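You operate a simulated robot arm through the tools that you are given. There is no shell and no other tool.

You run a simulated robot arm. Do the job below in one go: nothing can be reset, and whatever is moved stays where it is left.

TASK
Stand the yellow and blue forks in their own colour holes, lid on, heat off.
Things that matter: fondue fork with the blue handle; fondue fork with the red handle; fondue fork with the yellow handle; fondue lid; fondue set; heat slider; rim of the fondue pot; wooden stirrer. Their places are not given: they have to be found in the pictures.

Only the result counts: the job must be done as asked and must still hold three seconds after the hand-in. Knocking over, shifting, dropping, spilling or breaking anything else fails it. Lids that push on must go on centred and level and be pressed home; caps that screw on are set level and turned clockwise until they are tight.

THE ROBOT
A 7-joint arm with a two-finger gripper, fixed in place. Base frame: the origin is at the foot of the arm, x ahead of it, y to its left, z up; the work surface is at about z = 0. Lengths are in m, angles in degrees, forces in N, time in s.
With the tool pointing down near the work surface it reaches from about 0.16 to 0.38 m from the base axis. Its first joint turns from -72.0 to 72.0 degrees. Payload 0.6 kg.
The TCP is the grasp point between the finger pads, 0.022 m short of the fingertips. In the tool frame z runs along the fingers and y along their closing line. The gripper opens to 0.092 m. The gripper's body begins 0.065 m behind the TCP.
Orientation is that of the tool frame in the base frame, as [roll, pitch, yaw] about the fixed x, y, z axes, in that order (R = Rz(yaw) Ry(pitch) Rx(roll)). With the fingers straight down and closing along the base's y, the tool's x points along the base's -x, its y along +y and its z along -z.

THE INTERFACE
- The arm moves only by the tool servo_tool. Its argument "moves" is a list of rows, each a list of 7 numbers: the shift along the tool's x, y, z in m, then the turn, a rotation vector about the tool's x, y, z in degrees, then the opening in per cent of the stroke, from 0 (shut) to 100 (fully open). In form: [[dx, dy, dz, rx, ry, rz, hand], ...]. A call has 1 to 20 rows; each row shifts and turns the commanded pose from where the row before left it, along the tool's axes as they then stand. A row lasts 0.2 s, in which the tool goes at most 0.05 m and 8.6 degrees; a call with a longer step from one row to the next is refused whole, and so is a gripper value outside its range. Where a pose cannot be reached the arm comes as near as it can. A force on the tool above 40 N (or 10 N above the force at the start of the call, whichever is more), or a blocked arm, ends the call early, and 0.2 s more pass. Each finger halts on what it meets, pressing with about 26 N; the grip force reading is that of the motor and also rises with nothing between the fingers. The clock runs only during rows and for 0.2 s after the last one: add rows that do not move to give the fingers time. It gives the time, the measured TCP pose, the force on the tool (base axes), the opening and the grip force at its end, in the units of the frame above (readings bear some noise), with the torque about the TCP (base axes, N m) and any sound that the robot's microphone picked up, and new pictures: "views" is both (left out), scene, wrist or none.
- Cameras (640 x 400 px; columns grow to the right, rows downward): "scene" is fixed at [0.0637, -0.2753, 0.4051]; the picture's right is [0.70, -0.71, 0.00], its down [-0.39, -0.39, -0.83] and it looks along [0.59, 0.58, -0.55] (base axes); focal length 219 px, centre (320, 200). "wrist" rides on the gripper at [0.071, 0.019, -0.102] in the tool frame; the picture's right is [-0.26, 0.97, 0.00], its down [-0.75, -0.20, -0.62] and it looks along [-0.60, -0.16, 0.78] (tool axes); focal length 280 px, centre (320, 200).
- point_at(camera, pixels): for up to 12 pixels [column, row] of the newest picture of that camera ("zoom" is the newest enlarged one), the place [x, y, z] in the base frame of the surface seen there, good to about 0.003 m. The clock stands still meanwhile.
- enlarge(camera, box): a new picture of the part [left, top, right, bottom] of that camera's present view, enlarged. The clock stands still meanwhile.
- sign_off(): hands the job in; it is judged then, once.

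Leave the gripper open and the arm clear of the work at the hand-in unless told otherwise.

The tools are called as name(argument=value, ...) on one line, values as JSON. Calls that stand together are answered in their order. servo_tool: Moves the arm, as the interface text tells. Its arguments: {"type":"object","properties":{"moves":{"type":"array","items":{"type":"array","items":{"type":"number"}}},"views":{"type":"string","enum":["both","scene","wrist","none"]}},"required":["moves"]} The other tools are called the same way: point_at (camera, pixels) gives the place of the surface under pixels of a picture; enlarge (camera, box) takes an enlarged picture of a part of a camera's view; sign_off () hands the job in.

At the start:

```text
clock: 0.0
tool_pos: [0.2414, -0.0565, 0.2954]
ee_rot: [-179.8, 0.0, -180.0]
contact_force: [0.5, 0.0, 0.2]
wrist_torque: [0.03, 0.04, -0.01]
opening: 0.0918
finger_force: 0.1
```

scene: 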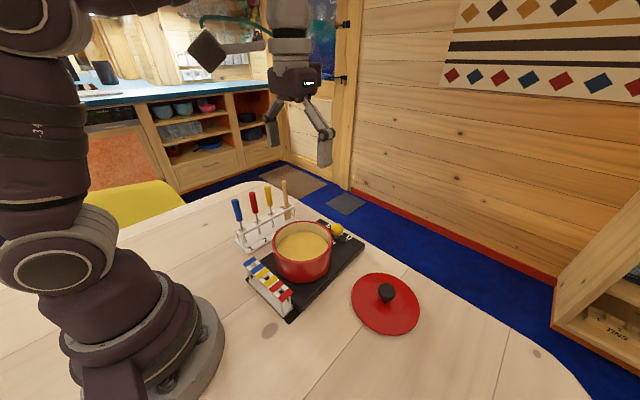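
wrist: 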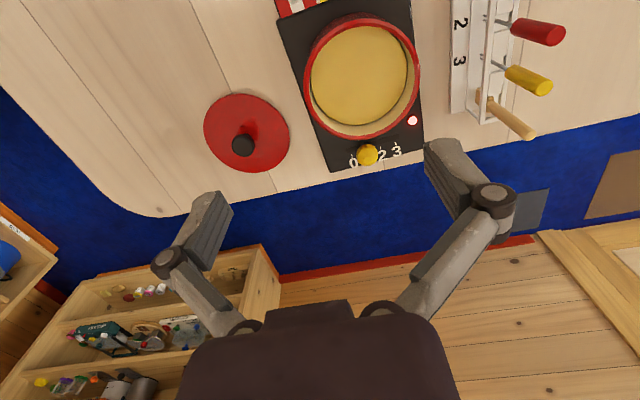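

I see the fondue set in the scene picture around (300,250), the fork rack at about (265,215), the coloured-hole block at (268,285) and the lid at (386,300). I'll enlarge these areas first.

enlarge(camera="scene", box=[220, 170, 380, 270])

enlarge(camera="wrist", box=[260, 0, 580, 200])

enlarge(camera="scene", box=[230, 240, 326, 330])

```text
4.00 times, centred on (300, 220) of scene
```

zoom: 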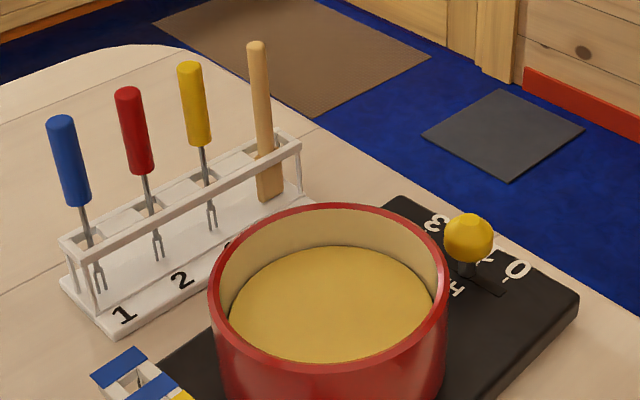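

```text
2.00 times, centred on (420, 100) of wrist
```

zoom: 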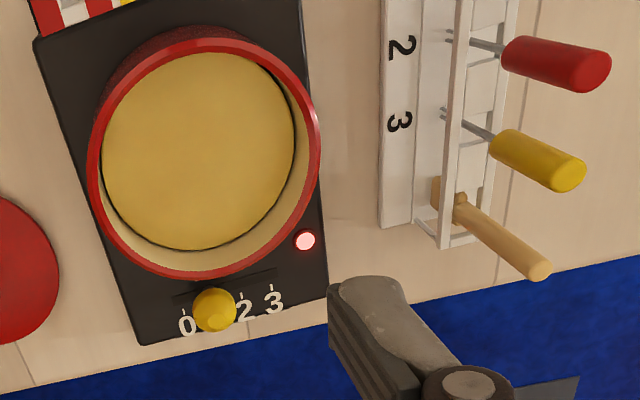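

```text
4.44 times, centred on (278, 285) of scene
```

zoom: 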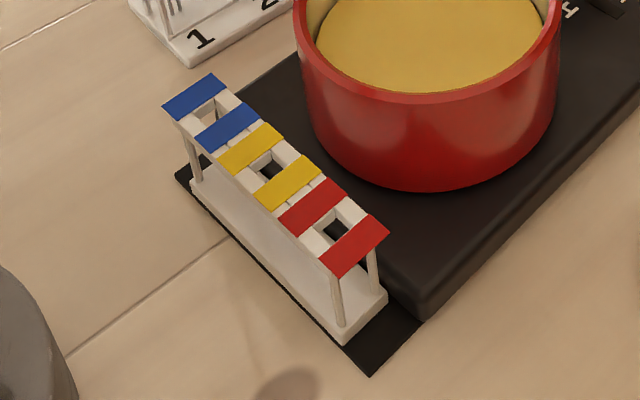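

The forks stand in a rack (blue, red, yellow, then the stirrer). The target stand has blue, yellow and red square holes, and the heat knob is at 1 with its light lit. I'll measure positions, starting with the scene view.

point_at(camera="zoom", pixels=[[193, 97], [229, 134], [209, 112], [252, 153], [290, 192], [271, 172], [313, 213], [352, 255], [334, 232], [211, 76], [165, 108], [388, 233]])

point_at(camera="scene", pixels=[[236, 201], [241, 219], [252, 193], [256, 212], [267, 187], [271, 205], [284, 182], [337, 229], [386, 290], [386, 299], [352, 300], [419, 300]])

point_at(camera="wrist", pixels=[[367, 152], [353, 162], [382, 155], [397, 150], [412, 120], [243, 145], [206, 130], [289, 140], [245, 93], [245, 171], [308, 75], [418, 75]])

```text
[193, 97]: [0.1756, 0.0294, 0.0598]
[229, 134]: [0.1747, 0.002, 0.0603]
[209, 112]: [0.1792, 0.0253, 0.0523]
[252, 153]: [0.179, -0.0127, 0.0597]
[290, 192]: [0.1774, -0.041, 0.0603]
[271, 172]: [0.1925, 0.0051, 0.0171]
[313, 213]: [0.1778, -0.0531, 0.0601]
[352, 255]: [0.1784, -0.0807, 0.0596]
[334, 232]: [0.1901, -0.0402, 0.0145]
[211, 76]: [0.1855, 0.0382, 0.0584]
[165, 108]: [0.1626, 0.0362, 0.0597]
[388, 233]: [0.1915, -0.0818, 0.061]
```

```text
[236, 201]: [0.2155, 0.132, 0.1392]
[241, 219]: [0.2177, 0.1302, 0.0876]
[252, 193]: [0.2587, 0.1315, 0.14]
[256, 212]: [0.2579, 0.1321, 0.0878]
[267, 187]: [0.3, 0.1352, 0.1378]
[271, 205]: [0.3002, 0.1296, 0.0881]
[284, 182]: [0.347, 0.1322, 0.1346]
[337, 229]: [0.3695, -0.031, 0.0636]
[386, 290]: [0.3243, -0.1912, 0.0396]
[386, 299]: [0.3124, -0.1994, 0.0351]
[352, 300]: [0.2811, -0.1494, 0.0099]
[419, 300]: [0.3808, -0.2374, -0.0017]
```

```text
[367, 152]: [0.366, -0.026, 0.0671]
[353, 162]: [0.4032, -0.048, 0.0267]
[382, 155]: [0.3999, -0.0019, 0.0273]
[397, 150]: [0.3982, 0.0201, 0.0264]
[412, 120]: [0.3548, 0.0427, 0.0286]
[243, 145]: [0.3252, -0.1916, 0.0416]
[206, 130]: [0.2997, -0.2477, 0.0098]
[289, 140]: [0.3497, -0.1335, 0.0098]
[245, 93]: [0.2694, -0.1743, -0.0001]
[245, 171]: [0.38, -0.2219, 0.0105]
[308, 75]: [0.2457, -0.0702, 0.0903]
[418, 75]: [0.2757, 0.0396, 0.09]
```

Measured so far:
- **Stand top:** z≈0.06.
- **Fork handles:** x≈0.216, 0.258 and 0.300, all at y≈0.132.
- **Slider knob:** about (0.366,-0.028,0.067).
- **Lid knob:** about (0.325,-0.191).

Next I'll measure the pot rim precisely, using an enlarged wrist view of it.

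enlarge(camera="wrist", box=[280, 0, 440, 180])

```text
2.22 times, centred on (360, 90) of wrist
```

zoom: 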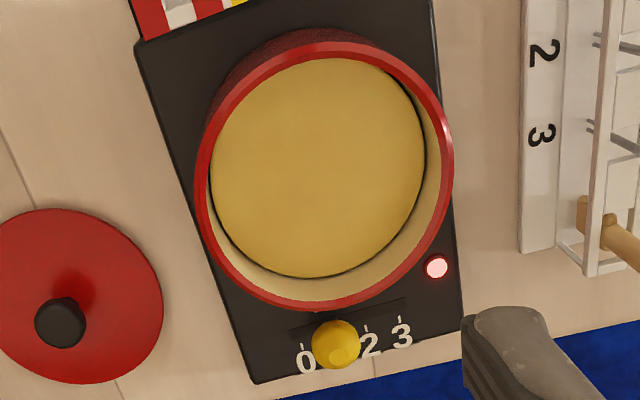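

I'll sample points around the top of the rim, the board edges and the slider slot in this zoom.

point_at(camera="zoom", pixels=[[201, 180], [449, 165], [325, 48], [320, 304], [238, 90], [420, 95], [232, 267], [418, 255], [143, 50], [252, 378], [459, 310], [336, 340]])

point_at(camera="zoom", pixels=[[290, 333], [404, 302], [302, 346], [366, 328], [401, 318], [60, 318], [52, 210], [160, 300], [100, 382], [10, 225], [140, 355], [60, 300]])

```text
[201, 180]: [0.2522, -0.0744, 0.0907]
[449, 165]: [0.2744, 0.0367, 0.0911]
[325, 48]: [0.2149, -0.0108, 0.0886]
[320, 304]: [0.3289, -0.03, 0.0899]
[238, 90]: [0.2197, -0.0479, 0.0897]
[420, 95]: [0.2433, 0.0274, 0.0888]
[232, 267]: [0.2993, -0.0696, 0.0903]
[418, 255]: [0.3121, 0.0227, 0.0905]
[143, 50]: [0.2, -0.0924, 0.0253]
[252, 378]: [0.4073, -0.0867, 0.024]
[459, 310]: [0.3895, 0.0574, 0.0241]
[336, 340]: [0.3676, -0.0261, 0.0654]
```

```text
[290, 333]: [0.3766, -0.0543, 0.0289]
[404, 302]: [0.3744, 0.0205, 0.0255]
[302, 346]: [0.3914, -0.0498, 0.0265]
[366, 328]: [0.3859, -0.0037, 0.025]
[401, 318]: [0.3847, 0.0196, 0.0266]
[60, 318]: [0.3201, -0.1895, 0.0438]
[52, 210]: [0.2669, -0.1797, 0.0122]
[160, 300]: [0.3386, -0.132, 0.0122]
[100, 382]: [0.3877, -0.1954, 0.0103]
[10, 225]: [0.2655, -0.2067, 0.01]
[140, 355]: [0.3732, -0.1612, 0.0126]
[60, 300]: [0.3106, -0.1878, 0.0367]
```

The pot centre comes out at about (0.272,-0.020), rim z 0.09, radius about 0.0575. The slot ticks are 0 at y≈-0.050, 1 at -0.027, 2 at -0.004 and 3 at 0.020. The knob is a ball centred near (0.373,-0.027,0.057). I'll move above the slider knob with the hand open.

servo_tool(moves=[[-0.0263, 0.0059, 0.035, 0, 0, 0, 100], [-0.0263, 0.0059, 0.035, 0, 0, 0, 100], [-0.0263, 0.0059, 0.035, 0, 0, 0, 100], [-0.0263, 0.0059, 0.035, 0, 0, 0, 100], [-0.0263, 0.0059, 0.035, 0, 0, 0, 100], [0, 0, 0, 0, 0, 0, 100]])

```text
clock: 1.4
tool_pos: [0.3748, -0.0292, 0.1187]
ee_rot: [-179.8, 0.0, -180.0]
contact_force: [-0.6, -0.8, 0.5]
wrist_torque: [0.01, -0.03, -0.02]
opening: 0.092
finger_force: 0.0
```

scene: 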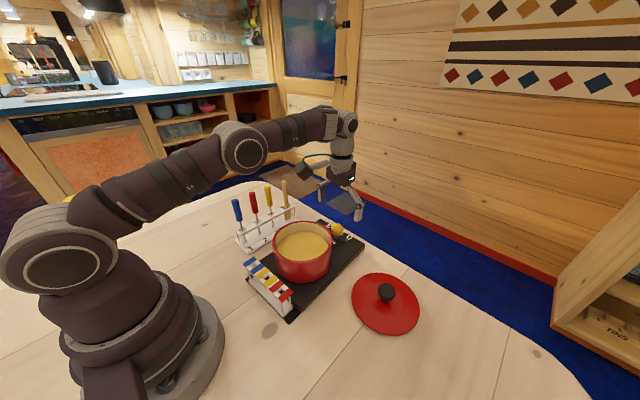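
wrist: 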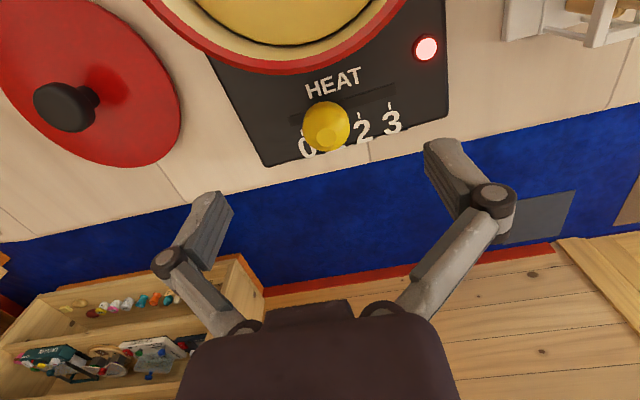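

The knob is at wrist pixel (327,127). I'll measure it and its surroundings from here.

point_at(camera="wrist", pixels=[[327, 127], [305, 127], [348, 127], [326, 103], [303, 132], [360, 116], [389, 104], [68, 108], [68, 85], [38, 100]])

enlarge(camera="wrist", box=[250, 50, 410, 170])

```text
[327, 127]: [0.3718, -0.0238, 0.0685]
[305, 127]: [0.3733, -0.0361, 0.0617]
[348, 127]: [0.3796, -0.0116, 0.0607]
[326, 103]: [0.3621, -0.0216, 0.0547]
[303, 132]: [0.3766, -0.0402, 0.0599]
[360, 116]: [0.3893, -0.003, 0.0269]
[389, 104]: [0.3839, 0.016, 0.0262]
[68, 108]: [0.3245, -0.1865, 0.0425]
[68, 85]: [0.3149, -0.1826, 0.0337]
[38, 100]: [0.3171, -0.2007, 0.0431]
```

```text
3.33 times, centred on (330, 110) of wrist
```

zoom: 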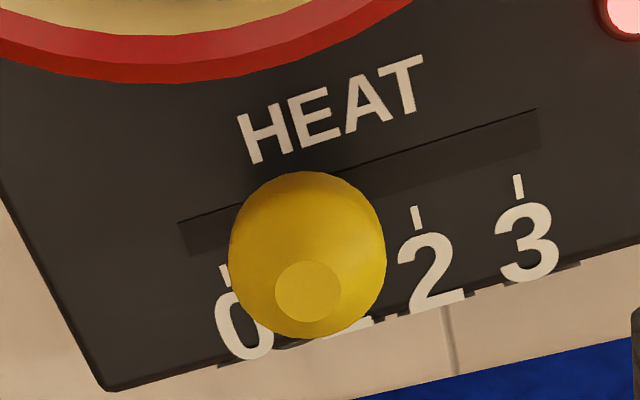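

The knob ball centre is about (0.375,-0.0255,0.058), radius about 0.0125. I'll descend around it with the hand open, then close.

servo_tool(moves=[[0, 0.003, 0.02, 0, 0, 0, 100], [0, 0, 0.02, 0, 0, 0, 100], [0, 0, 0.018, 0, 0, 0, 100], [0, 0, 0, 0, 0, 0, 60], [0, 0, 0, 0, 0, 0, 35], [0, 0, 0, 0, 0, 0, 35], [0, 0, 0, 0, 0, 0, 35], [0, 0, 0, 0, 0, 0, 35]])

```text
clock: 3.2
tool_pos: [0.3734, -0.0252, 0.0635]
ee_rot: [-179.8, 0.0, -180.0]
contact_force: [-0.3, 0.1, 0.7]
wrist_torque: [-0.01, -0.01, 0.02]
opening: 0.0324
finger_force: 0.1
```

scene: 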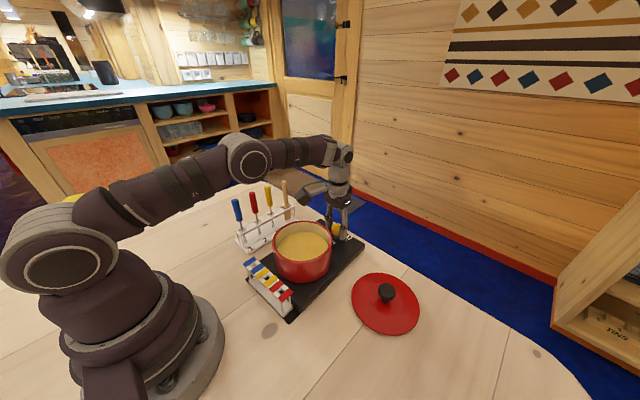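
wrist: 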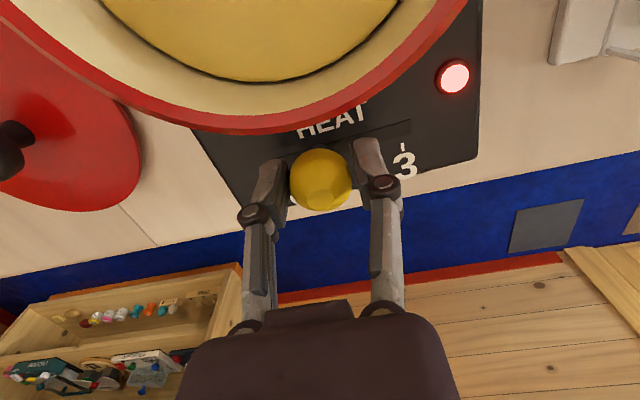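

The fingers straddle the knob with a small gap on each side. I'll close on it and then slide towards -y by small steps.

servo_tool(moves=[[0, 0, 0.004, 0, 0, 0, 26], [0, 0, 0, 0, 0, 0, 20], [0, 0, 0, 0, 0, 0, 20], [0, -0.006, 0, 0, 0, 0, 20], [0, -0.006, 0, 0, 0, 0, 20], [0, -0.006, 0, 0, 0, 0, 20], [0, 0, 0, 0, 0, 0, 20]])

```text
clock: 4.8
tool_pos: [0.3731, -0.0423, 0.0586]
ee_rot: [-179.8, 0.0, -180.0]
contact_force: [14.1, 1.7, 0.7]
wrist_torque: [0.03, -0.14, -0.01]
opening: 0.0286
finger_force: 25.4
```

scene: 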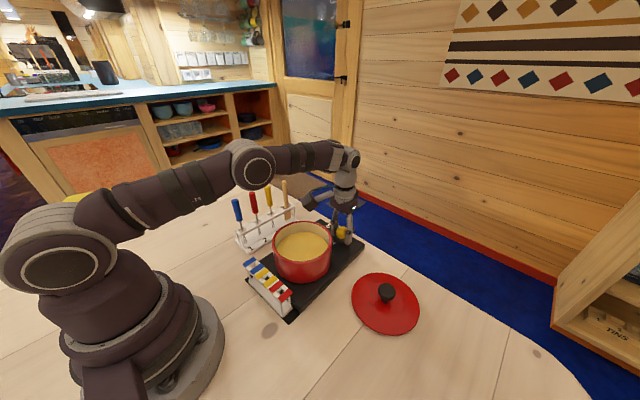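
wrist: 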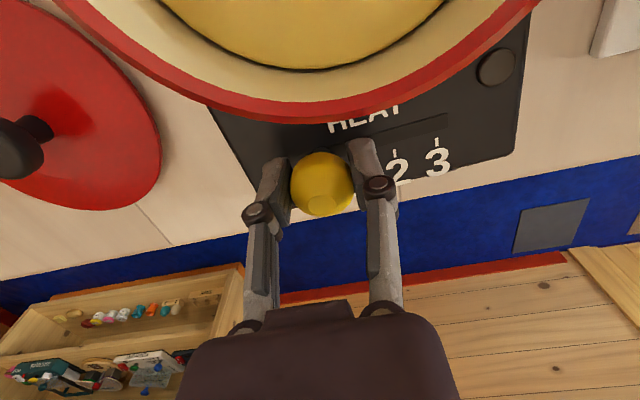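

The heat light has gone off. There is a 14 N sideways force in +x, so I'll relieve it slightly and slide on towards the 0 tick.

servo_tool(moves=[[-0.001, -0.002, 0, 0, 0, 0, 20], [-0.001, -0.002, 0, 0, 0, 0, 20], [0, -0.002, 0, 0, 0, 0, 20], [0, 0, 0, 0, 0, 0, 20]])

```text
clock: 5.8
tool_pos: [0.3751, -0.0488, 0.0574]
ee_rot: [-179.9, -0.2, -179.9]
contact_force: [-10.2, 4.5, -0.3]
wrist_torque: [-0.26, 0.35, -0.1]
opening: 0.0286
finger_force: 26.1
```

scene: 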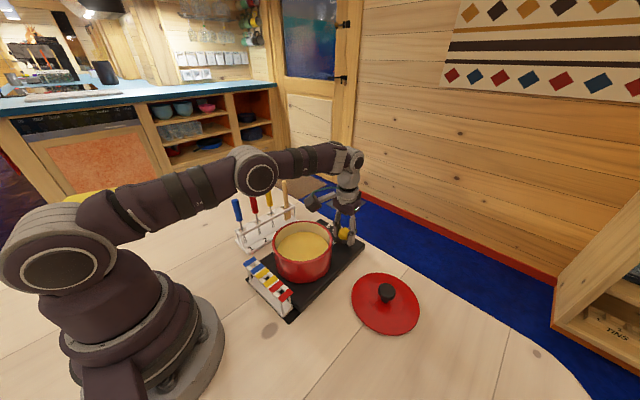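
wrist: 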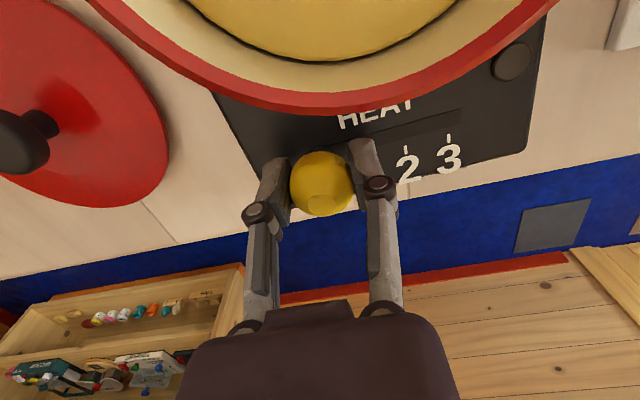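

I'm at y=-0.0488, almost on the 0 tick. I'll back off 1 mm in x, nudge 2 mm more to be sure, then open the hand.

servo_tool(moves=[[0.001, -0.001, 0, 0, 0, 0, 20], [0, -0.001, 0, 0, 0, 0, 20], [0, 0, 0, 0, 0, 0, 20]], views="wrist")

```text
clock: 6.6
tool_pos: [0.3733, -0.0511, 0.0588]
ee_rot: [-179.9, 0.0, -180.0]
contact_force: [-0.3, -0.1, -0.6]
wrist_torque: [0.0, -0.46, -0.01]
opening: 0.0285
finger_force: 26.3
```

wrist: 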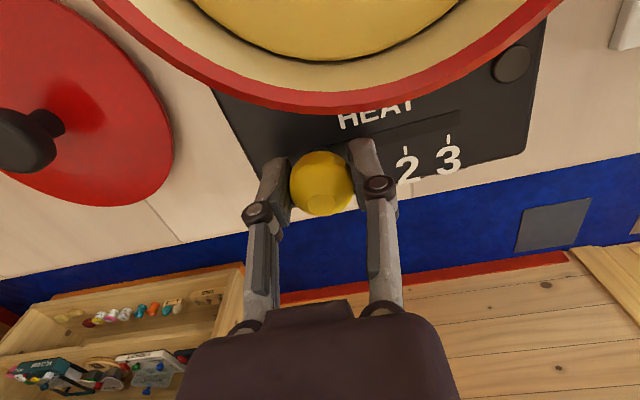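

The knob is at y≈-0.051, the 0 position, with little force on it. I'll open and lift straight up.

servo_tool(moves=[[0, 0, 0, 0, 0, 0, 60], [0, 0, 0, 0, 0, 0, 60], [0, 0, 0, 0, 0, 0, 60], [0, 0, -0.03, 0, 0, 0, 60], [0, 0, -0.04, 0, 0, 0, 60], [0, 0, 0, 0, 0, 0, 60]])

```text
clock: 8.0
tool_pos: [0.3749, -0.0506, 0.1303]
ee_rot: [-179.9, 0.0, 180.0]
contact_force: [-0.5, 1.0, 0.1]
wrist_torque: [-0.03, -0.02, 0.01]
opening: 0.0554
finger_force: 0.0
```

scene: 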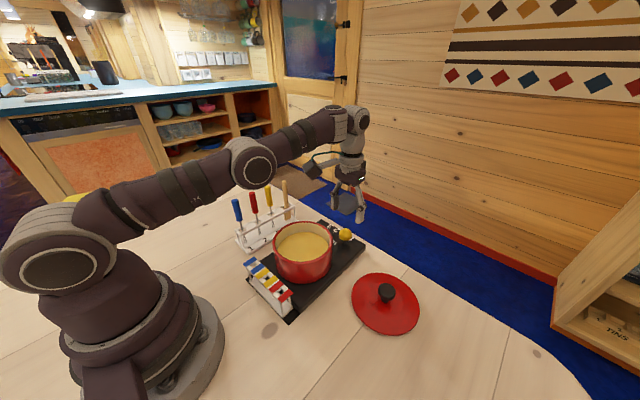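
wrist: 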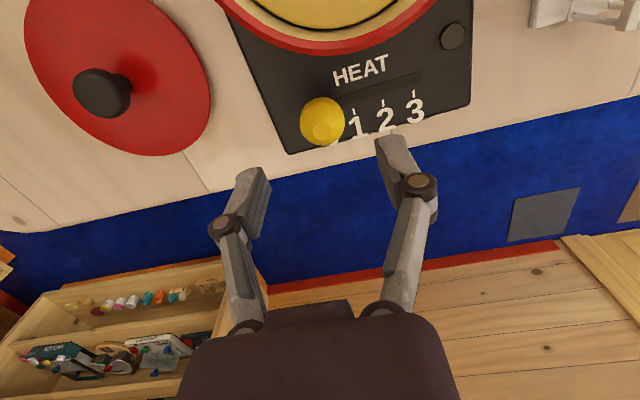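

The knob covers 0 and the light is dark. I'll zoom on the knob and the lid to verify the slider and measure the lid.

enlarge(camera="wrist", box=[280, 40, 440, 160])

point_at(camera="wrist", pixels=[[322, 118], [351, 110], [381, 103], [413, 96], [420, 75], [101, 100], [75, 92], [129, 92], [100, 72], [100, 113], [112, 118]])

point_at(camera="wrist", pixels=[[27, 30], [50, 5], [35, 70], [70, 118], [110, 143], [150, 155], [190, 148], [209, 120], [212, 90], [195, 48], [165, 12]])

```text
3.33 times, centred on (360, 100) of wrist
```

zoom: 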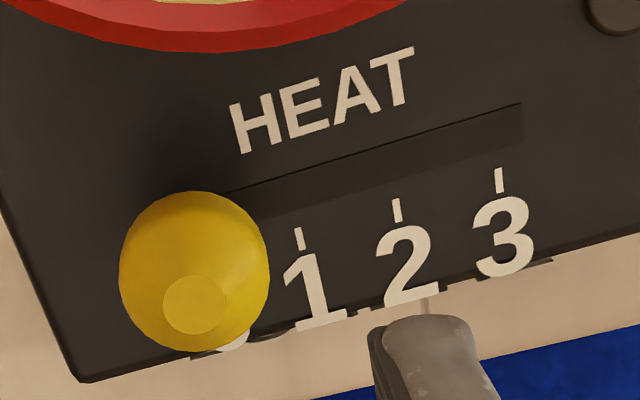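

```text
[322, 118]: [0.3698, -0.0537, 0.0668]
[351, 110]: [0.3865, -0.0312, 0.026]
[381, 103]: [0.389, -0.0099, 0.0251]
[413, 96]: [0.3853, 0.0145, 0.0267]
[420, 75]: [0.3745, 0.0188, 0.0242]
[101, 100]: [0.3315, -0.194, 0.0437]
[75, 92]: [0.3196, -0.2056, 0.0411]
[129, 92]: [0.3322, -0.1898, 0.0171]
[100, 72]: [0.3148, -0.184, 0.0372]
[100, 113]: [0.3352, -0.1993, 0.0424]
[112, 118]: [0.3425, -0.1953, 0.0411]
```

```text
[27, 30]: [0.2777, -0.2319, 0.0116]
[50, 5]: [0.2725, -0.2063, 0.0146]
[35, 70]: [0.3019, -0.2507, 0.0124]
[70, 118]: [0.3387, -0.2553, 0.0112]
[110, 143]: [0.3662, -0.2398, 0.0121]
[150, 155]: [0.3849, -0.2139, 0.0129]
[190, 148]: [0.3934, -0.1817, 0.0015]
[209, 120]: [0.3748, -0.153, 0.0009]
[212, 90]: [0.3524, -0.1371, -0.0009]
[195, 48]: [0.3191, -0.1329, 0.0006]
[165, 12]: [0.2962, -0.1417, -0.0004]
```

The slider sits at 0, with the tick hidden under the knob and the lamp dark. From the edge points the lid centre is about (0.327,-0.194). I'll move above it at z≈0.13.

servo_tool(moves=[[0.0122, -0.0357, 0, 0, 0, 0, 60], [0.0122, -0.0357, 0, 0, 0, 0, 60], [0.0122, -0.0357, 0, 0, 0, 0, 60], [0.0122, -0.0357, 0, 0, 0, 0, 60], [0, 0, 0.02, 0, 0, 0, 60], [0, 0, 0, 0, 0, 0, 60]])

```text
clock: 9.4
tool_pos: [0.3238, -0.1937, 0.1079]
ee_rot: [-179.8, -0.1, 179.9]
contact_force: [0.6, -0.6, 0.2]
wrist_torque: [0.01, 0.02, 0.02]
opening: 0.055
finger_force: 0.1
```

scene: 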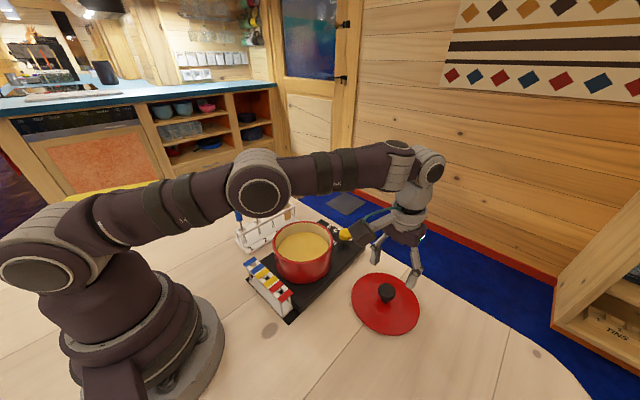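
wrist: 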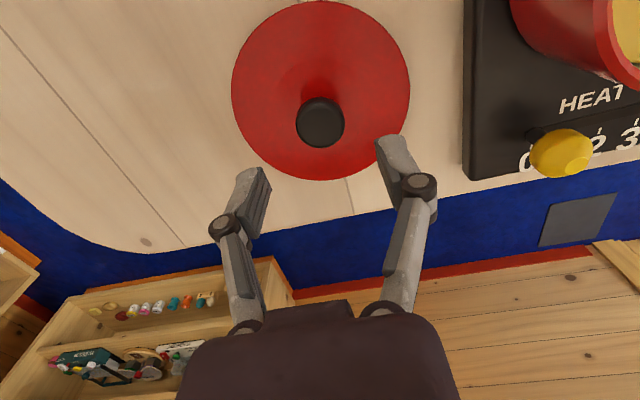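

The lid knob is at wrist pixel (320,122). I'll measure its top and the lid's edge points.

point_at(camera="wrist", pixels=[[321, 120], [298, 124], [343, 124], [320, 99], [321, 145], [232, 85], [409, 85], [320, 2], [255, 30], [387, 30], [250, 145], [325, 178]])

enlarge(camera="wrist", box=[240, 60, 400, 180])

enlarge(camera="scene", box=[340, 260, 436, 340])

```text
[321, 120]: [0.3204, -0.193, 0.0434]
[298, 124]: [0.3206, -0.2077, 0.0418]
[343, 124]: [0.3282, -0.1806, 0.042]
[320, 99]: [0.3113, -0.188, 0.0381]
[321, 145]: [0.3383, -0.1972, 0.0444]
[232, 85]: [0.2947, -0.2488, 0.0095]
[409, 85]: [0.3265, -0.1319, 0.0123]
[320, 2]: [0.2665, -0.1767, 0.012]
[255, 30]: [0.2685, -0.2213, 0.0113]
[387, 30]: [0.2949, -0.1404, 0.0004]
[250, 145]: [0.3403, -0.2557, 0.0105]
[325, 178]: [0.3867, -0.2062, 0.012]
```

```text
3.33 times, centred on (320, 120) of wrist
```

zoom: 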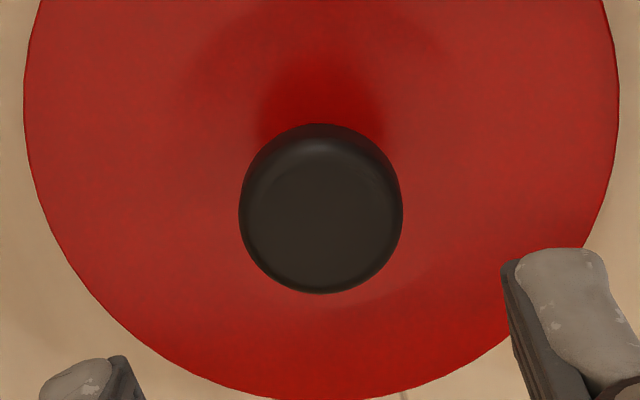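

```text
5.00 times, centred on (388, 300) of scene
```

zoom: 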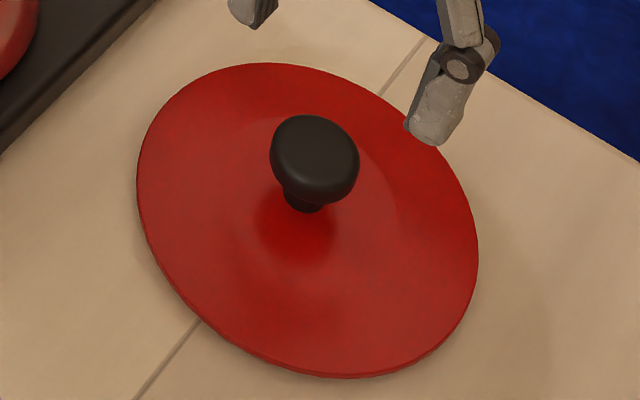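

The lid knob is a mushroom head, centre about (0.3255,-0.194), z from 0.03 to 0.043, about 27 mm wide. The lid surface near the centre is at z≈0.017. I'll descend to TCP z≈0.041 and grip the head.

servo_tool(moves=[[-0.0015, 0, 0.022, 0, 0, 0, 60], [0, 0, 0.022, 0, 0, 0, 60], [0, 0, 0.015, 0, 0, 0, 60], [0, 0, 0.008, 0, 0, 0, 60], [0, 0, 0, 0, 0, 0, 60]])

```text
clock: 10.6
tool_pos: [0.3277, -0.1931, 0.04]
ee_rot: [-179.8, 0.0, 179.9]
contact_force: [-0.2, -0.5, 0.4]
wrist_torque: [0.01, 0.01, 0.04]
opening: 0.055
finger_force: 0.1
```

scene: 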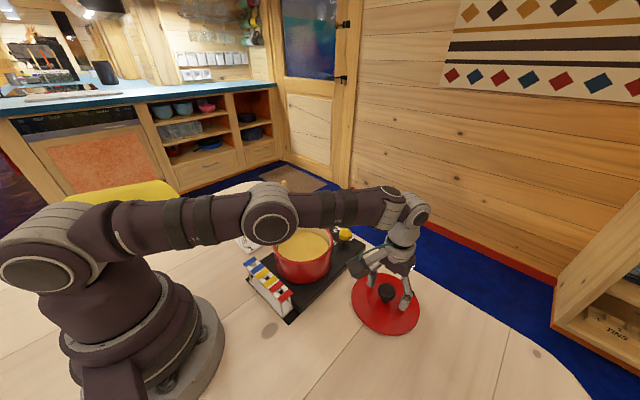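
wrist: 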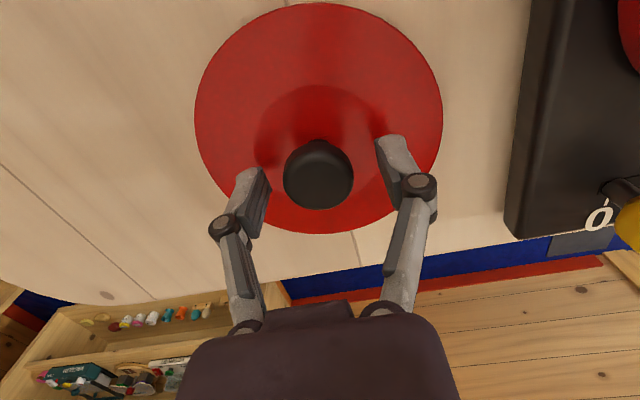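

The hand straddles the head, but the knob looks a few mm nearer the base than the TCP pixel (320,186). I'll measure it.

enlarge(camera="wrist", box=[240, 120, 400, 240])

point_at(camera="wrist", pixels=[[285, 175], [351, 175], [318, 206], [318, 172], [318, 142], [292, 195], [344, 195], [318, 232], [196, 110], [441, 110], [320, 5]])

```text
3.33 times, centred on (320, 180) of wrist
```

zoom: 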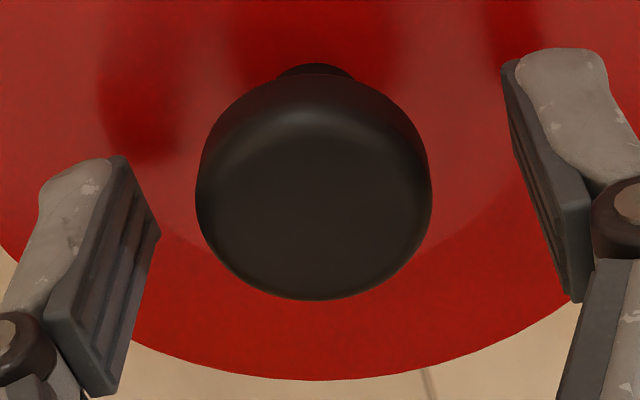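

```text
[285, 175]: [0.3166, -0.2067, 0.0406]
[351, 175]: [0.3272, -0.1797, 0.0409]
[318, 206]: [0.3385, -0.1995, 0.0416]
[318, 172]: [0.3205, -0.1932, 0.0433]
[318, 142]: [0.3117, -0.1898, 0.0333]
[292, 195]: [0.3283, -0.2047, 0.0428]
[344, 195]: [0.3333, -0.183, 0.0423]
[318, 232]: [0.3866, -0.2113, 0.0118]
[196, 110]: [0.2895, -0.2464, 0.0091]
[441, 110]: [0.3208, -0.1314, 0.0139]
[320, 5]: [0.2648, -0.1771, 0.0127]
```

The head centre is at about (0.324,-0.1935), radius about 14 mm. I'll shift 2 mm towards the base and close the fingers.

servo_tool(moves=[[0.002, 0, 0, 0, 0, 0, 45], [0, 0, 0, 0, 0, 0, 30], [0, 0, 0, 0, 0, 0, 20], [0, 0, 0, 0, 0, 0, 20], [0, 0, 0, 0, 0, 0, 20], [0, 0, 0, 0, 0, 0, 20]])

```text
clock: 12.0
tool_pos: [0.3253, -0.1933, 0.0409]
ee_rot: [-179.8, 0.1, 180.0]
contact_force: [-1.0, -0.2, 8.5]
wrist_torque: [0.01, 0.09, -0.01]
opening: 0.0306
finger_force: 26.2
```

scene: 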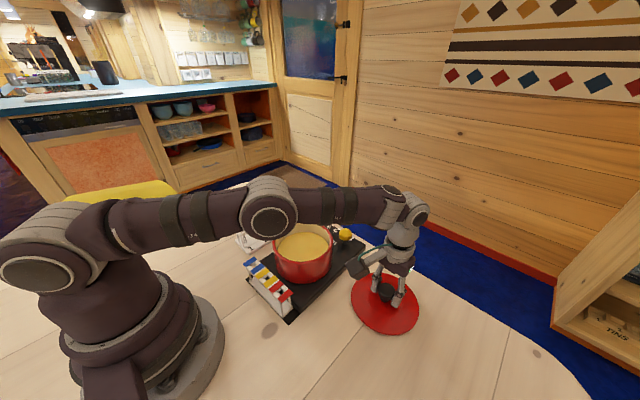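
wrist: 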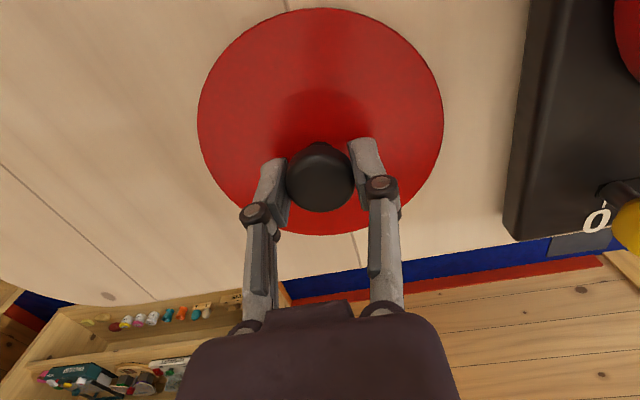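

It's gripped, with an opening of 30.6 mm and 26 N. I'll lift gently and check that the lid follows level.

servo_tool(moves=[[0, 0, -0.005, 0, 0, 0, 18], [0, 0, -0.02, 0, 0, 0, 18], [0, 0, -0.03, 0, 0, 0, 18], [0, 0, -0.03, 0, 0, 0, 18], [0, 0, -0.02, 0, 0, 0, 18], [0, 0, 0, 0, 0, 0, 18]])

```text
clock: 13.4
tool_pos: [0.3205, -0.1906, 0.1461]
ee_rot: [-179.9, -0.1, -179.9]
contact_force: [0.9, 0.3, -1.1]
wrist_torque: [0.01, -0.01, 0.02]
opening: 0.0304
finger_force: 25.8
out of reach, approached as far as the arm can: row 5
```

scene: 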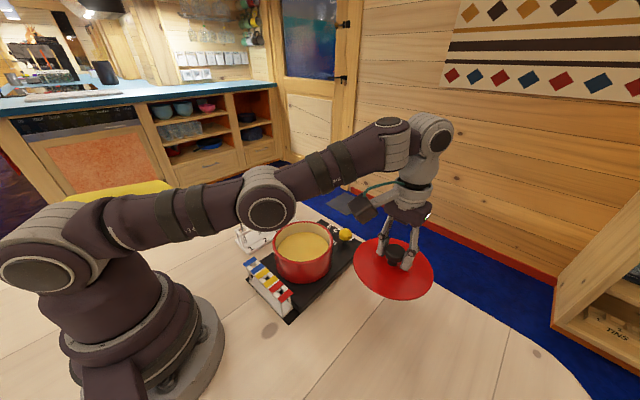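
wrist: 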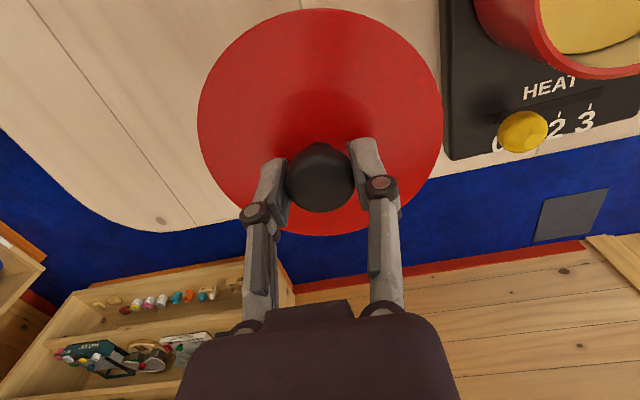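

The lid is held level. I'll measure the lid edge relative to the TCP before moving it over the pot.

point_at(camera="wrist", pixels=[[200, 112], [440, 112], [320, 11], [225, 50], [412, 48], [222, 180], [419, 178], [205, 90], [436, 90], [265, 20], [375, 20], [245, 205]])

enlarge(camera="scene", box=[330, 210, 458, 310])

```text
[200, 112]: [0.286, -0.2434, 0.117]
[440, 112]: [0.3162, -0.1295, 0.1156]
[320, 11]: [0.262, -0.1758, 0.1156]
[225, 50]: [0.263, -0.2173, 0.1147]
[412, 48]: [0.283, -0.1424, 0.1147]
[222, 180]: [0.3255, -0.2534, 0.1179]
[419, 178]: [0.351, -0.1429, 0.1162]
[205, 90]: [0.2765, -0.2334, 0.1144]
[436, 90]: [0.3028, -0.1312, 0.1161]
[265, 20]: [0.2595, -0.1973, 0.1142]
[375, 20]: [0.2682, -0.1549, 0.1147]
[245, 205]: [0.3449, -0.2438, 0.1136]
```

```text
4.00 times, centred on (394, 260) of scene
```

zoom: 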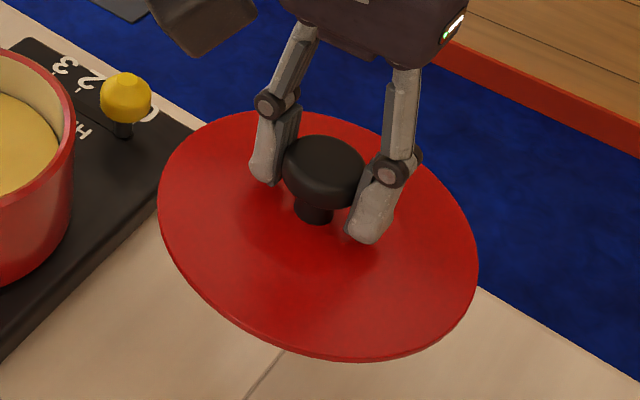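

The lid centre is about (0.320,-0.191), which matches the TCP. Now I'll refine the pot centre from the scene view.

enlarge(camera="scene", box=[262, 210, 342, 290])

```text
5.00 times, centred on (302, 250) of scene
```

zoom: 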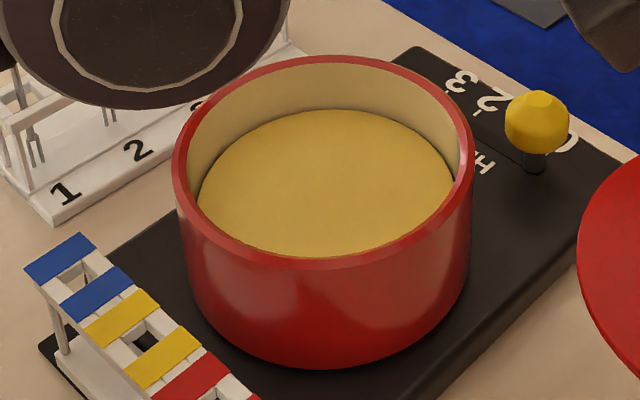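

I'll sample the middle of the rim band all around.

point_at(camera="zoom", pixels=[[180, 165], [467, 158], [323, 263], [322, 60], [206, 222], [444, 215], [205, 104], [437, 97], [260, 251], [388, 251], [270, 67], [376, 66]])

```text
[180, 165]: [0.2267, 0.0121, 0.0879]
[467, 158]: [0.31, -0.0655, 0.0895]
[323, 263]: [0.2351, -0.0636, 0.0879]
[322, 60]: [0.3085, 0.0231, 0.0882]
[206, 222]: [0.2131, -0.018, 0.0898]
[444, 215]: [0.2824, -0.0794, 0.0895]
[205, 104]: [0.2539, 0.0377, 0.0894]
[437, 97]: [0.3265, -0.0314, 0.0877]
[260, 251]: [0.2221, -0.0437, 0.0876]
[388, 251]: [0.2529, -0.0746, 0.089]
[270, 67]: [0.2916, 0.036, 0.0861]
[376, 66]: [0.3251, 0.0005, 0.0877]
```

Both cameras agree on the pot centre: about (0.272,-0.020), rim z 0.089. I'll carry the lid over the pot at z≈0.15.

servo_tool(moves=[[0.0097, 0.034, -0.001, 0, 0, 0, 18], [0.0097, 0.034, -0.001, 0, 0, 0, 18], [0.0097, 0.034, -0.001, 0, 0, 0, 18], [0.0097, 0.034, -0.001, 0, 0, 0, 18], [0.0097, 0.034, -0.001, 0, 0, 0, 18], [0, 0, 0, 0, 0, 0, 18], [0, 0, 0, 0, 0, 0, 18]])

```text
clock: 14.6
tool_pos: [0.307, -0.1462, 0.1456]
ee_rot: [178.1, -2.3, -179.0]
contact_force: [5.1, 5.0, -10.7]
wrist_torque: [-0.8, -0.08, -0.5]
opening: 0.0305
finger_force: 26.1
out of reach, approached as far as the arm can: row 1, 2, 3, 4, 5
stopped in row 5: the force on the tool passed its limit at 92 N (the readings are from after the stop); the commanded pose is now the measured one
```

scene: 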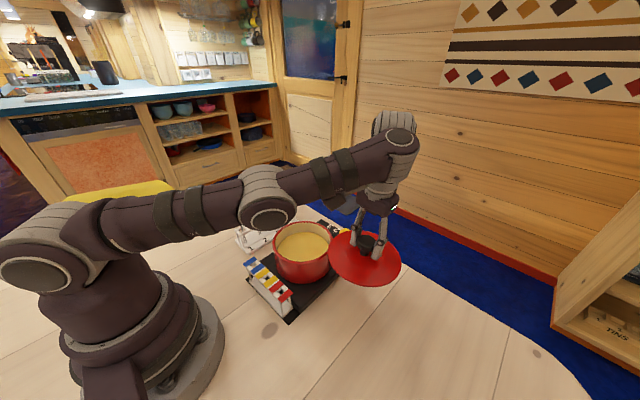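
wrist: 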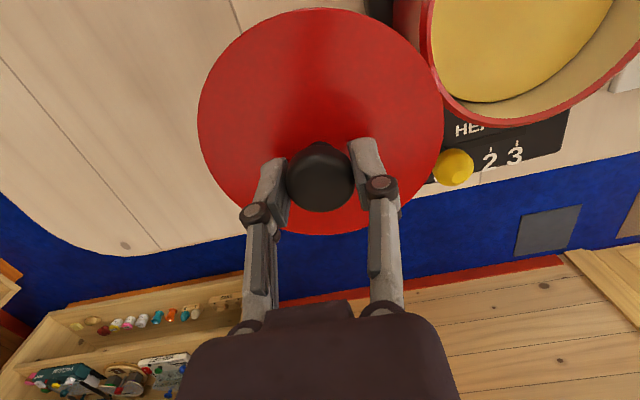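

The call stopped on a 92 N force at (0.307,-0.146,0.146), and I don't know the cause yet. The arm looks tightly folded and near its reach limit at this height. I'll look closely and check whether anything touched or moved.

enlarge(camera="scene", box=[320, 100, 448, 300])

enlarge(camera="scene", box=[230, 200, 410, 320])

point_at(camera="scene", pixels=[[275, 243], [302, 262], [290, 301], [258, 261], [338, 235], [365, 270], [400, 262], [352, 277]])

```text
2.00 times, centred on (384, 200) of scene
```

zoom: 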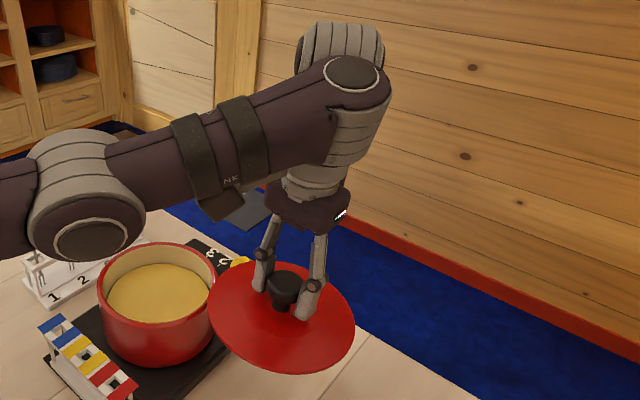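

```text
3.33 times, centred on (320, 260) of scene
```

zoom: 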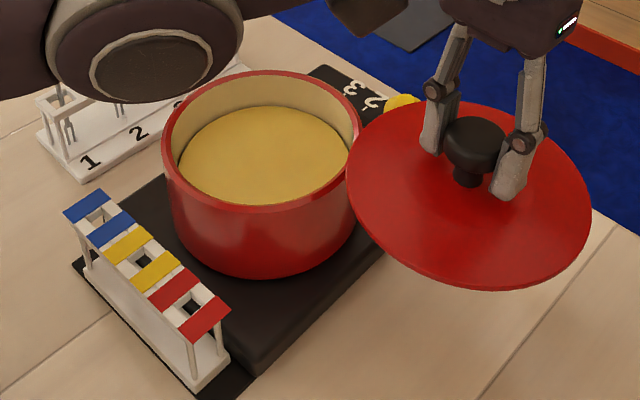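

```text
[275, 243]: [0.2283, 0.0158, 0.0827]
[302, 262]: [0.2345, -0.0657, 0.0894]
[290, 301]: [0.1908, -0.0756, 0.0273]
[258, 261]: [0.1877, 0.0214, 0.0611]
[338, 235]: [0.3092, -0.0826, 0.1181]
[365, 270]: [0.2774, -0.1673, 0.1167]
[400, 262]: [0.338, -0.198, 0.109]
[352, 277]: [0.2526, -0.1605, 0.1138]
```

Nothing on the table has shifted: the pot and stand points are unchanged. The zoom shows a dark block, the wrist camera, jammed under the forearm, so this is a self-contact of the folded arm. I'll locate the arm links to plan an escape.

point_at(camera="scene", pixels=[[268, 210], [255, 180], [310, 180], [345, 165], [398, 138], [393, 115], [432, 200], [432, 210], [200, 208], [60, 260], [430, 203], [378, 190]])

enlarge(camera="scene", box=[330, 150, 420, 220])

```text
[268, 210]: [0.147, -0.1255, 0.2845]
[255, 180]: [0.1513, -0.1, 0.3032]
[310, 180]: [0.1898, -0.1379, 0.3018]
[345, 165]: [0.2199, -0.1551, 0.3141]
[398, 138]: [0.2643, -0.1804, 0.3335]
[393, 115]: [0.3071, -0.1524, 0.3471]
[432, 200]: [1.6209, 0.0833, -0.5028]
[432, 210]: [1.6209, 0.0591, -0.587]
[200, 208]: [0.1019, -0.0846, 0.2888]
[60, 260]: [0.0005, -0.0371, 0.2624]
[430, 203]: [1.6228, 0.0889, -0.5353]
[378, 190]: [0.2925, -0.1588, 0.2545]
```

```text
5.71 times, centred on (375, 185) of scene
```

zoom: 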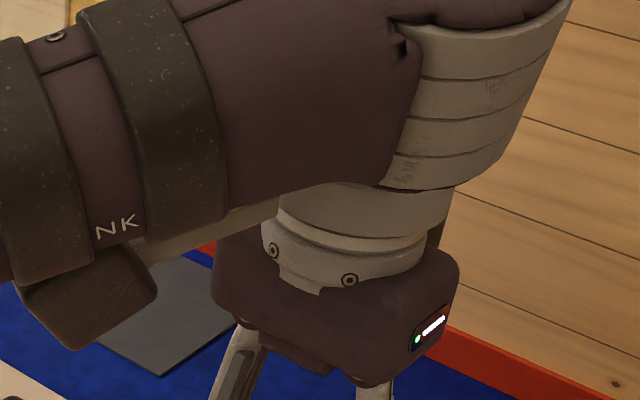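

The arm's elbow has folded slightly the wrong way near full stretch, which put the wrist camera against the forearm. I'll back out along the way I came, to about (0.317,-0.19,0.12), correcting the small tool tilt. Then I'll look again.

servo_tool(moves=[[-0.003, -0.012, 0.004, 0.5, -0.6, 0.25, 18], [-0.003, -0.012, 0.006, 0.5, -0.6, 0.25, 18], [-0.002, -0.01, 0.007, 0.5, -0.6, 0.25, 18], [-0.002, -0.01, 0.008, 0.4, -0.5, 0.25, 18], [0, 0, 0, 0, 0, 0, 18]])

```text
clock: 15.8
tool_pos: [0.3167, -0.1889, 0.1173]
ee_rot: [-179.9, -0.1, -179.9]
contact_force: [1.4, -0.4, -1.5]
wrist_torque: [-0.02, -0.01, -0.02]
opening: 0.0306
finger_force: 26.3
```

scene: 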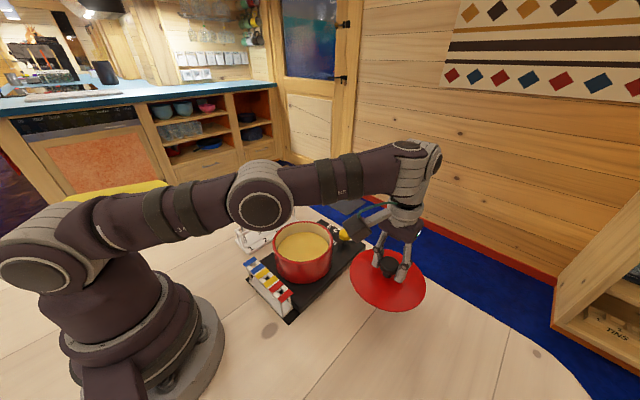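
wrist: 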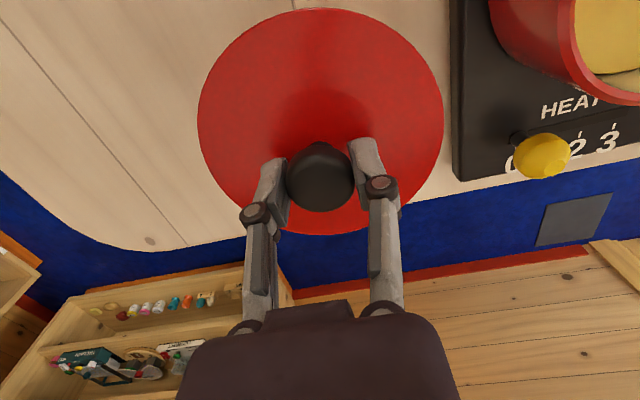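

That's free again, with no force on the tool. I'll measure the link joints to see which way the elbow bends now.

point_at(camera="scene", pixels=[[33, 275], [262, 210], [410, 146], [340, 165], [160, 215], [330, 205], [220, 185], [408, 180], [360, 228]])

enlarge(camera="scene", box=[200, 120, 460, 310])

```text
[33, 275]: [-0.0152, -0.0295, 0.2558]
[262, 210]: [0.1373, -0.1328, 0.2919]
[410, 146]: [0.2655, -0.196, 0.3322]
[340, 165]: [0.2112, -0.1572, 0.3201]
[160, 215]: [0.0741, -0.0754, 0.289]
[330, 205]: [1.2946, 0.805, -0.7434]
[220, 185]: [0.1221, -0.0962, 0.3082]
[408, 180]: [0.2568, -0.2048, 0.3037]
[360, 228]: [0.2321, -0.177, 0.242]
```

```text
2.11 times, centred on (330, 215) of scene
```

zoom: 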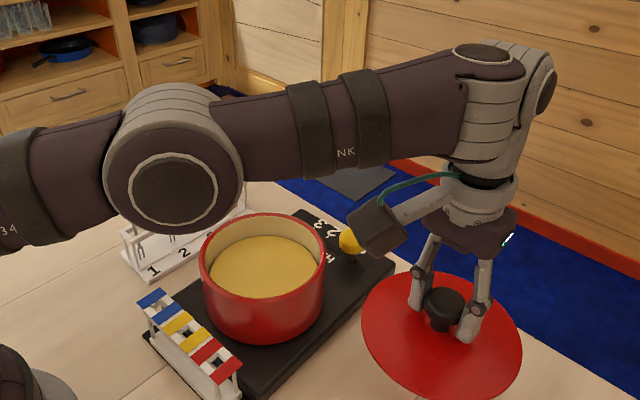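

The link readings aren't clear about the bend direction. I'll test it by retracting 6 cm towards the base, on the clear side at y≈-0.19, and watch how the elbow moves.

servo_tool(moves=[[0.01, 0, 0, 0, 0, 0, 18], [0.01, 0, 0, 0, 0, 0, 18], [0.01, 0, 0, 0, 0, 0, 18], [0.01, 0, 0, 0, 0, 0, 18], [0, 0, 0, 0, 0, 0, 18]], views="scene")

```text
clock: 17.0
tool_pos: [0.278, -0.1883, 0.1193]
ee_rot: [-180.0, -0.1, 179.9]
contact_force: [0.4, 0.7, -1.5]
wrist_torque: [0.0, -0.02, -0.01]
opening: 0.0305
finger_force: 26.0
```

scene: 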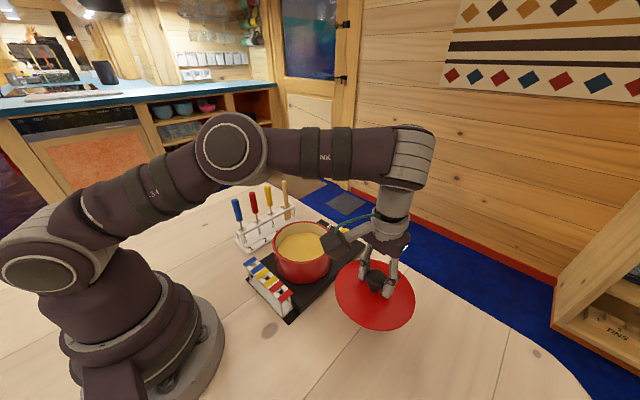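

The elbow rises correctly now. I'll keep retracting to x≈0.24 while lifting to z≈0.155.

servo_tool(moves=[[0.01, 0, -0.008, 0, 0, 0, 18], [0.01, 0, -0.009, 0, 0, 0, 18], [0.01, 0, -0.01, 0, 0, 0, 18], [0.01, 0, -0.01, 0, 0, 0, 18], [0, 0, 0, 0, 0, 0, 18]], views="scene")

```text
clock: 18.2
tool_pos: [0.2374, -0.19, 0.1548]
ee_rot: [180.0, 0.0, -179.9]
contact_force: [0.4, 0.6, -1.2]
wrist_torque: [-0.01, -0.02, 0.01]
opening: 0.0304
finger_force: 26.2
```

scene: 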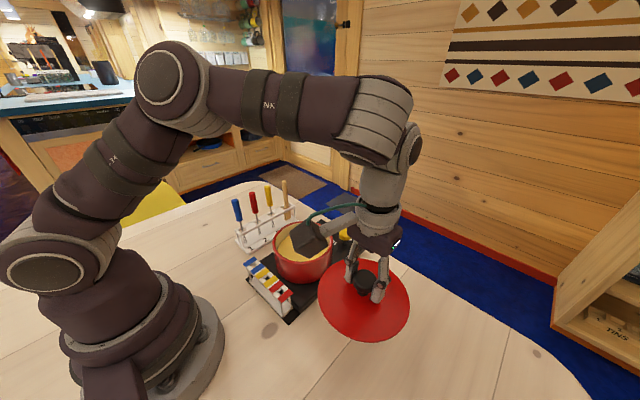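

The elbow is up and the arm is clear. Now I'll carry the lid over the pot centre at z≈0.155.

servo_tool(moves=[[-0.006, 0.028, 0, 0, 0, 0, 18], [-0.006, 0.028, 0, 0, 0, 0, 18], [-0.006, 0.028, 0, 0, 0, 0, 18], [-0.006, 0.028, 0, 0, 0, 0, 18], [-0.006, 0.029, 0, 0, 0, 0, 18], [-0.0046, 0.029, 0, 0, 0, 0, 18], [0, 0, 0, 0, 0, 0, 18]])

```text
clock: 19.8
tool_pos: [0.2734, -0.0203, 0.1569]
ee_rot: [180.0, -0.1, -179.9]
contact_force: [-0.2, -0.2, -1.2]
wrist_torque: [0.02, 0.01, 0.05]
opening: 0.0305
finger_force: 25.8
```

scene: 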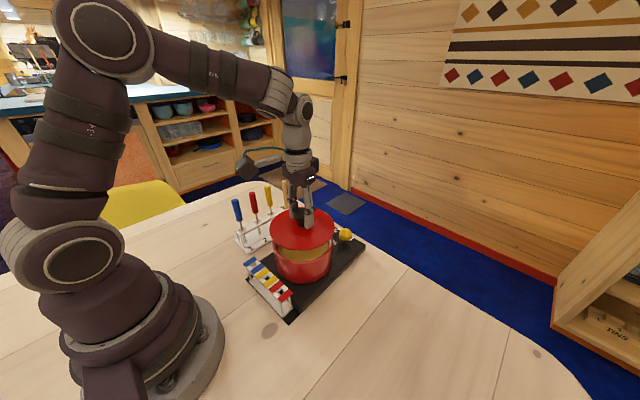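
wrist: 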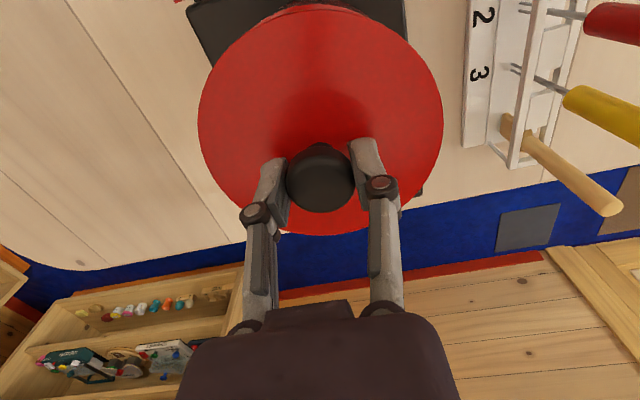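

The lid hovers over the pot. I'll zoom in and compare the lid edge with the rim.

enlarge(camera="scene", box=[254, 200, 350, 290])

point_at(camera="wrist", pixels=[[200, 112], [440, 112], [320, 11], [225, 50], [412, 48], [222, 180], [419, 178], [205, 90], [436, 90], [265, 20], [375, 20], [320, 232]])

```text
4.44 times, centred on (302, 245) of scene
```

zoom: 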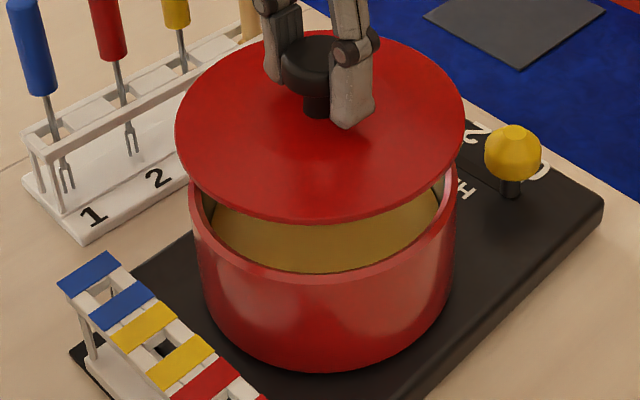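

```text
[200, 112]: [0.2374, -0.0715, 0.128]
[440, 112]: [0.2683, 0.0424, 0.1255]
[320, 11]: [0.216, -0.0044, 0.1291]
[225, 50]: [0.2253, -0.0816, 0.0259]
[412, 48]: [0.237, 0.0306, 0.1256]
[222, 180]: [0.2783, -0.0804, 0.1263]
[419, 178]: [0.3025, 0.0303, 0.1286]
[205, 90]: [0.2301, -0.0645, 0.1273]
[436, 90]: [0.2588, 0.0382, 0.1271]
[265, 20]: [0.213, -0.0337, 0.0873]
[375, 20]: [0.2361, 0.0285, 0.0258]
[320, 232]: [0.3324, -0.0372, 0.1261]
```

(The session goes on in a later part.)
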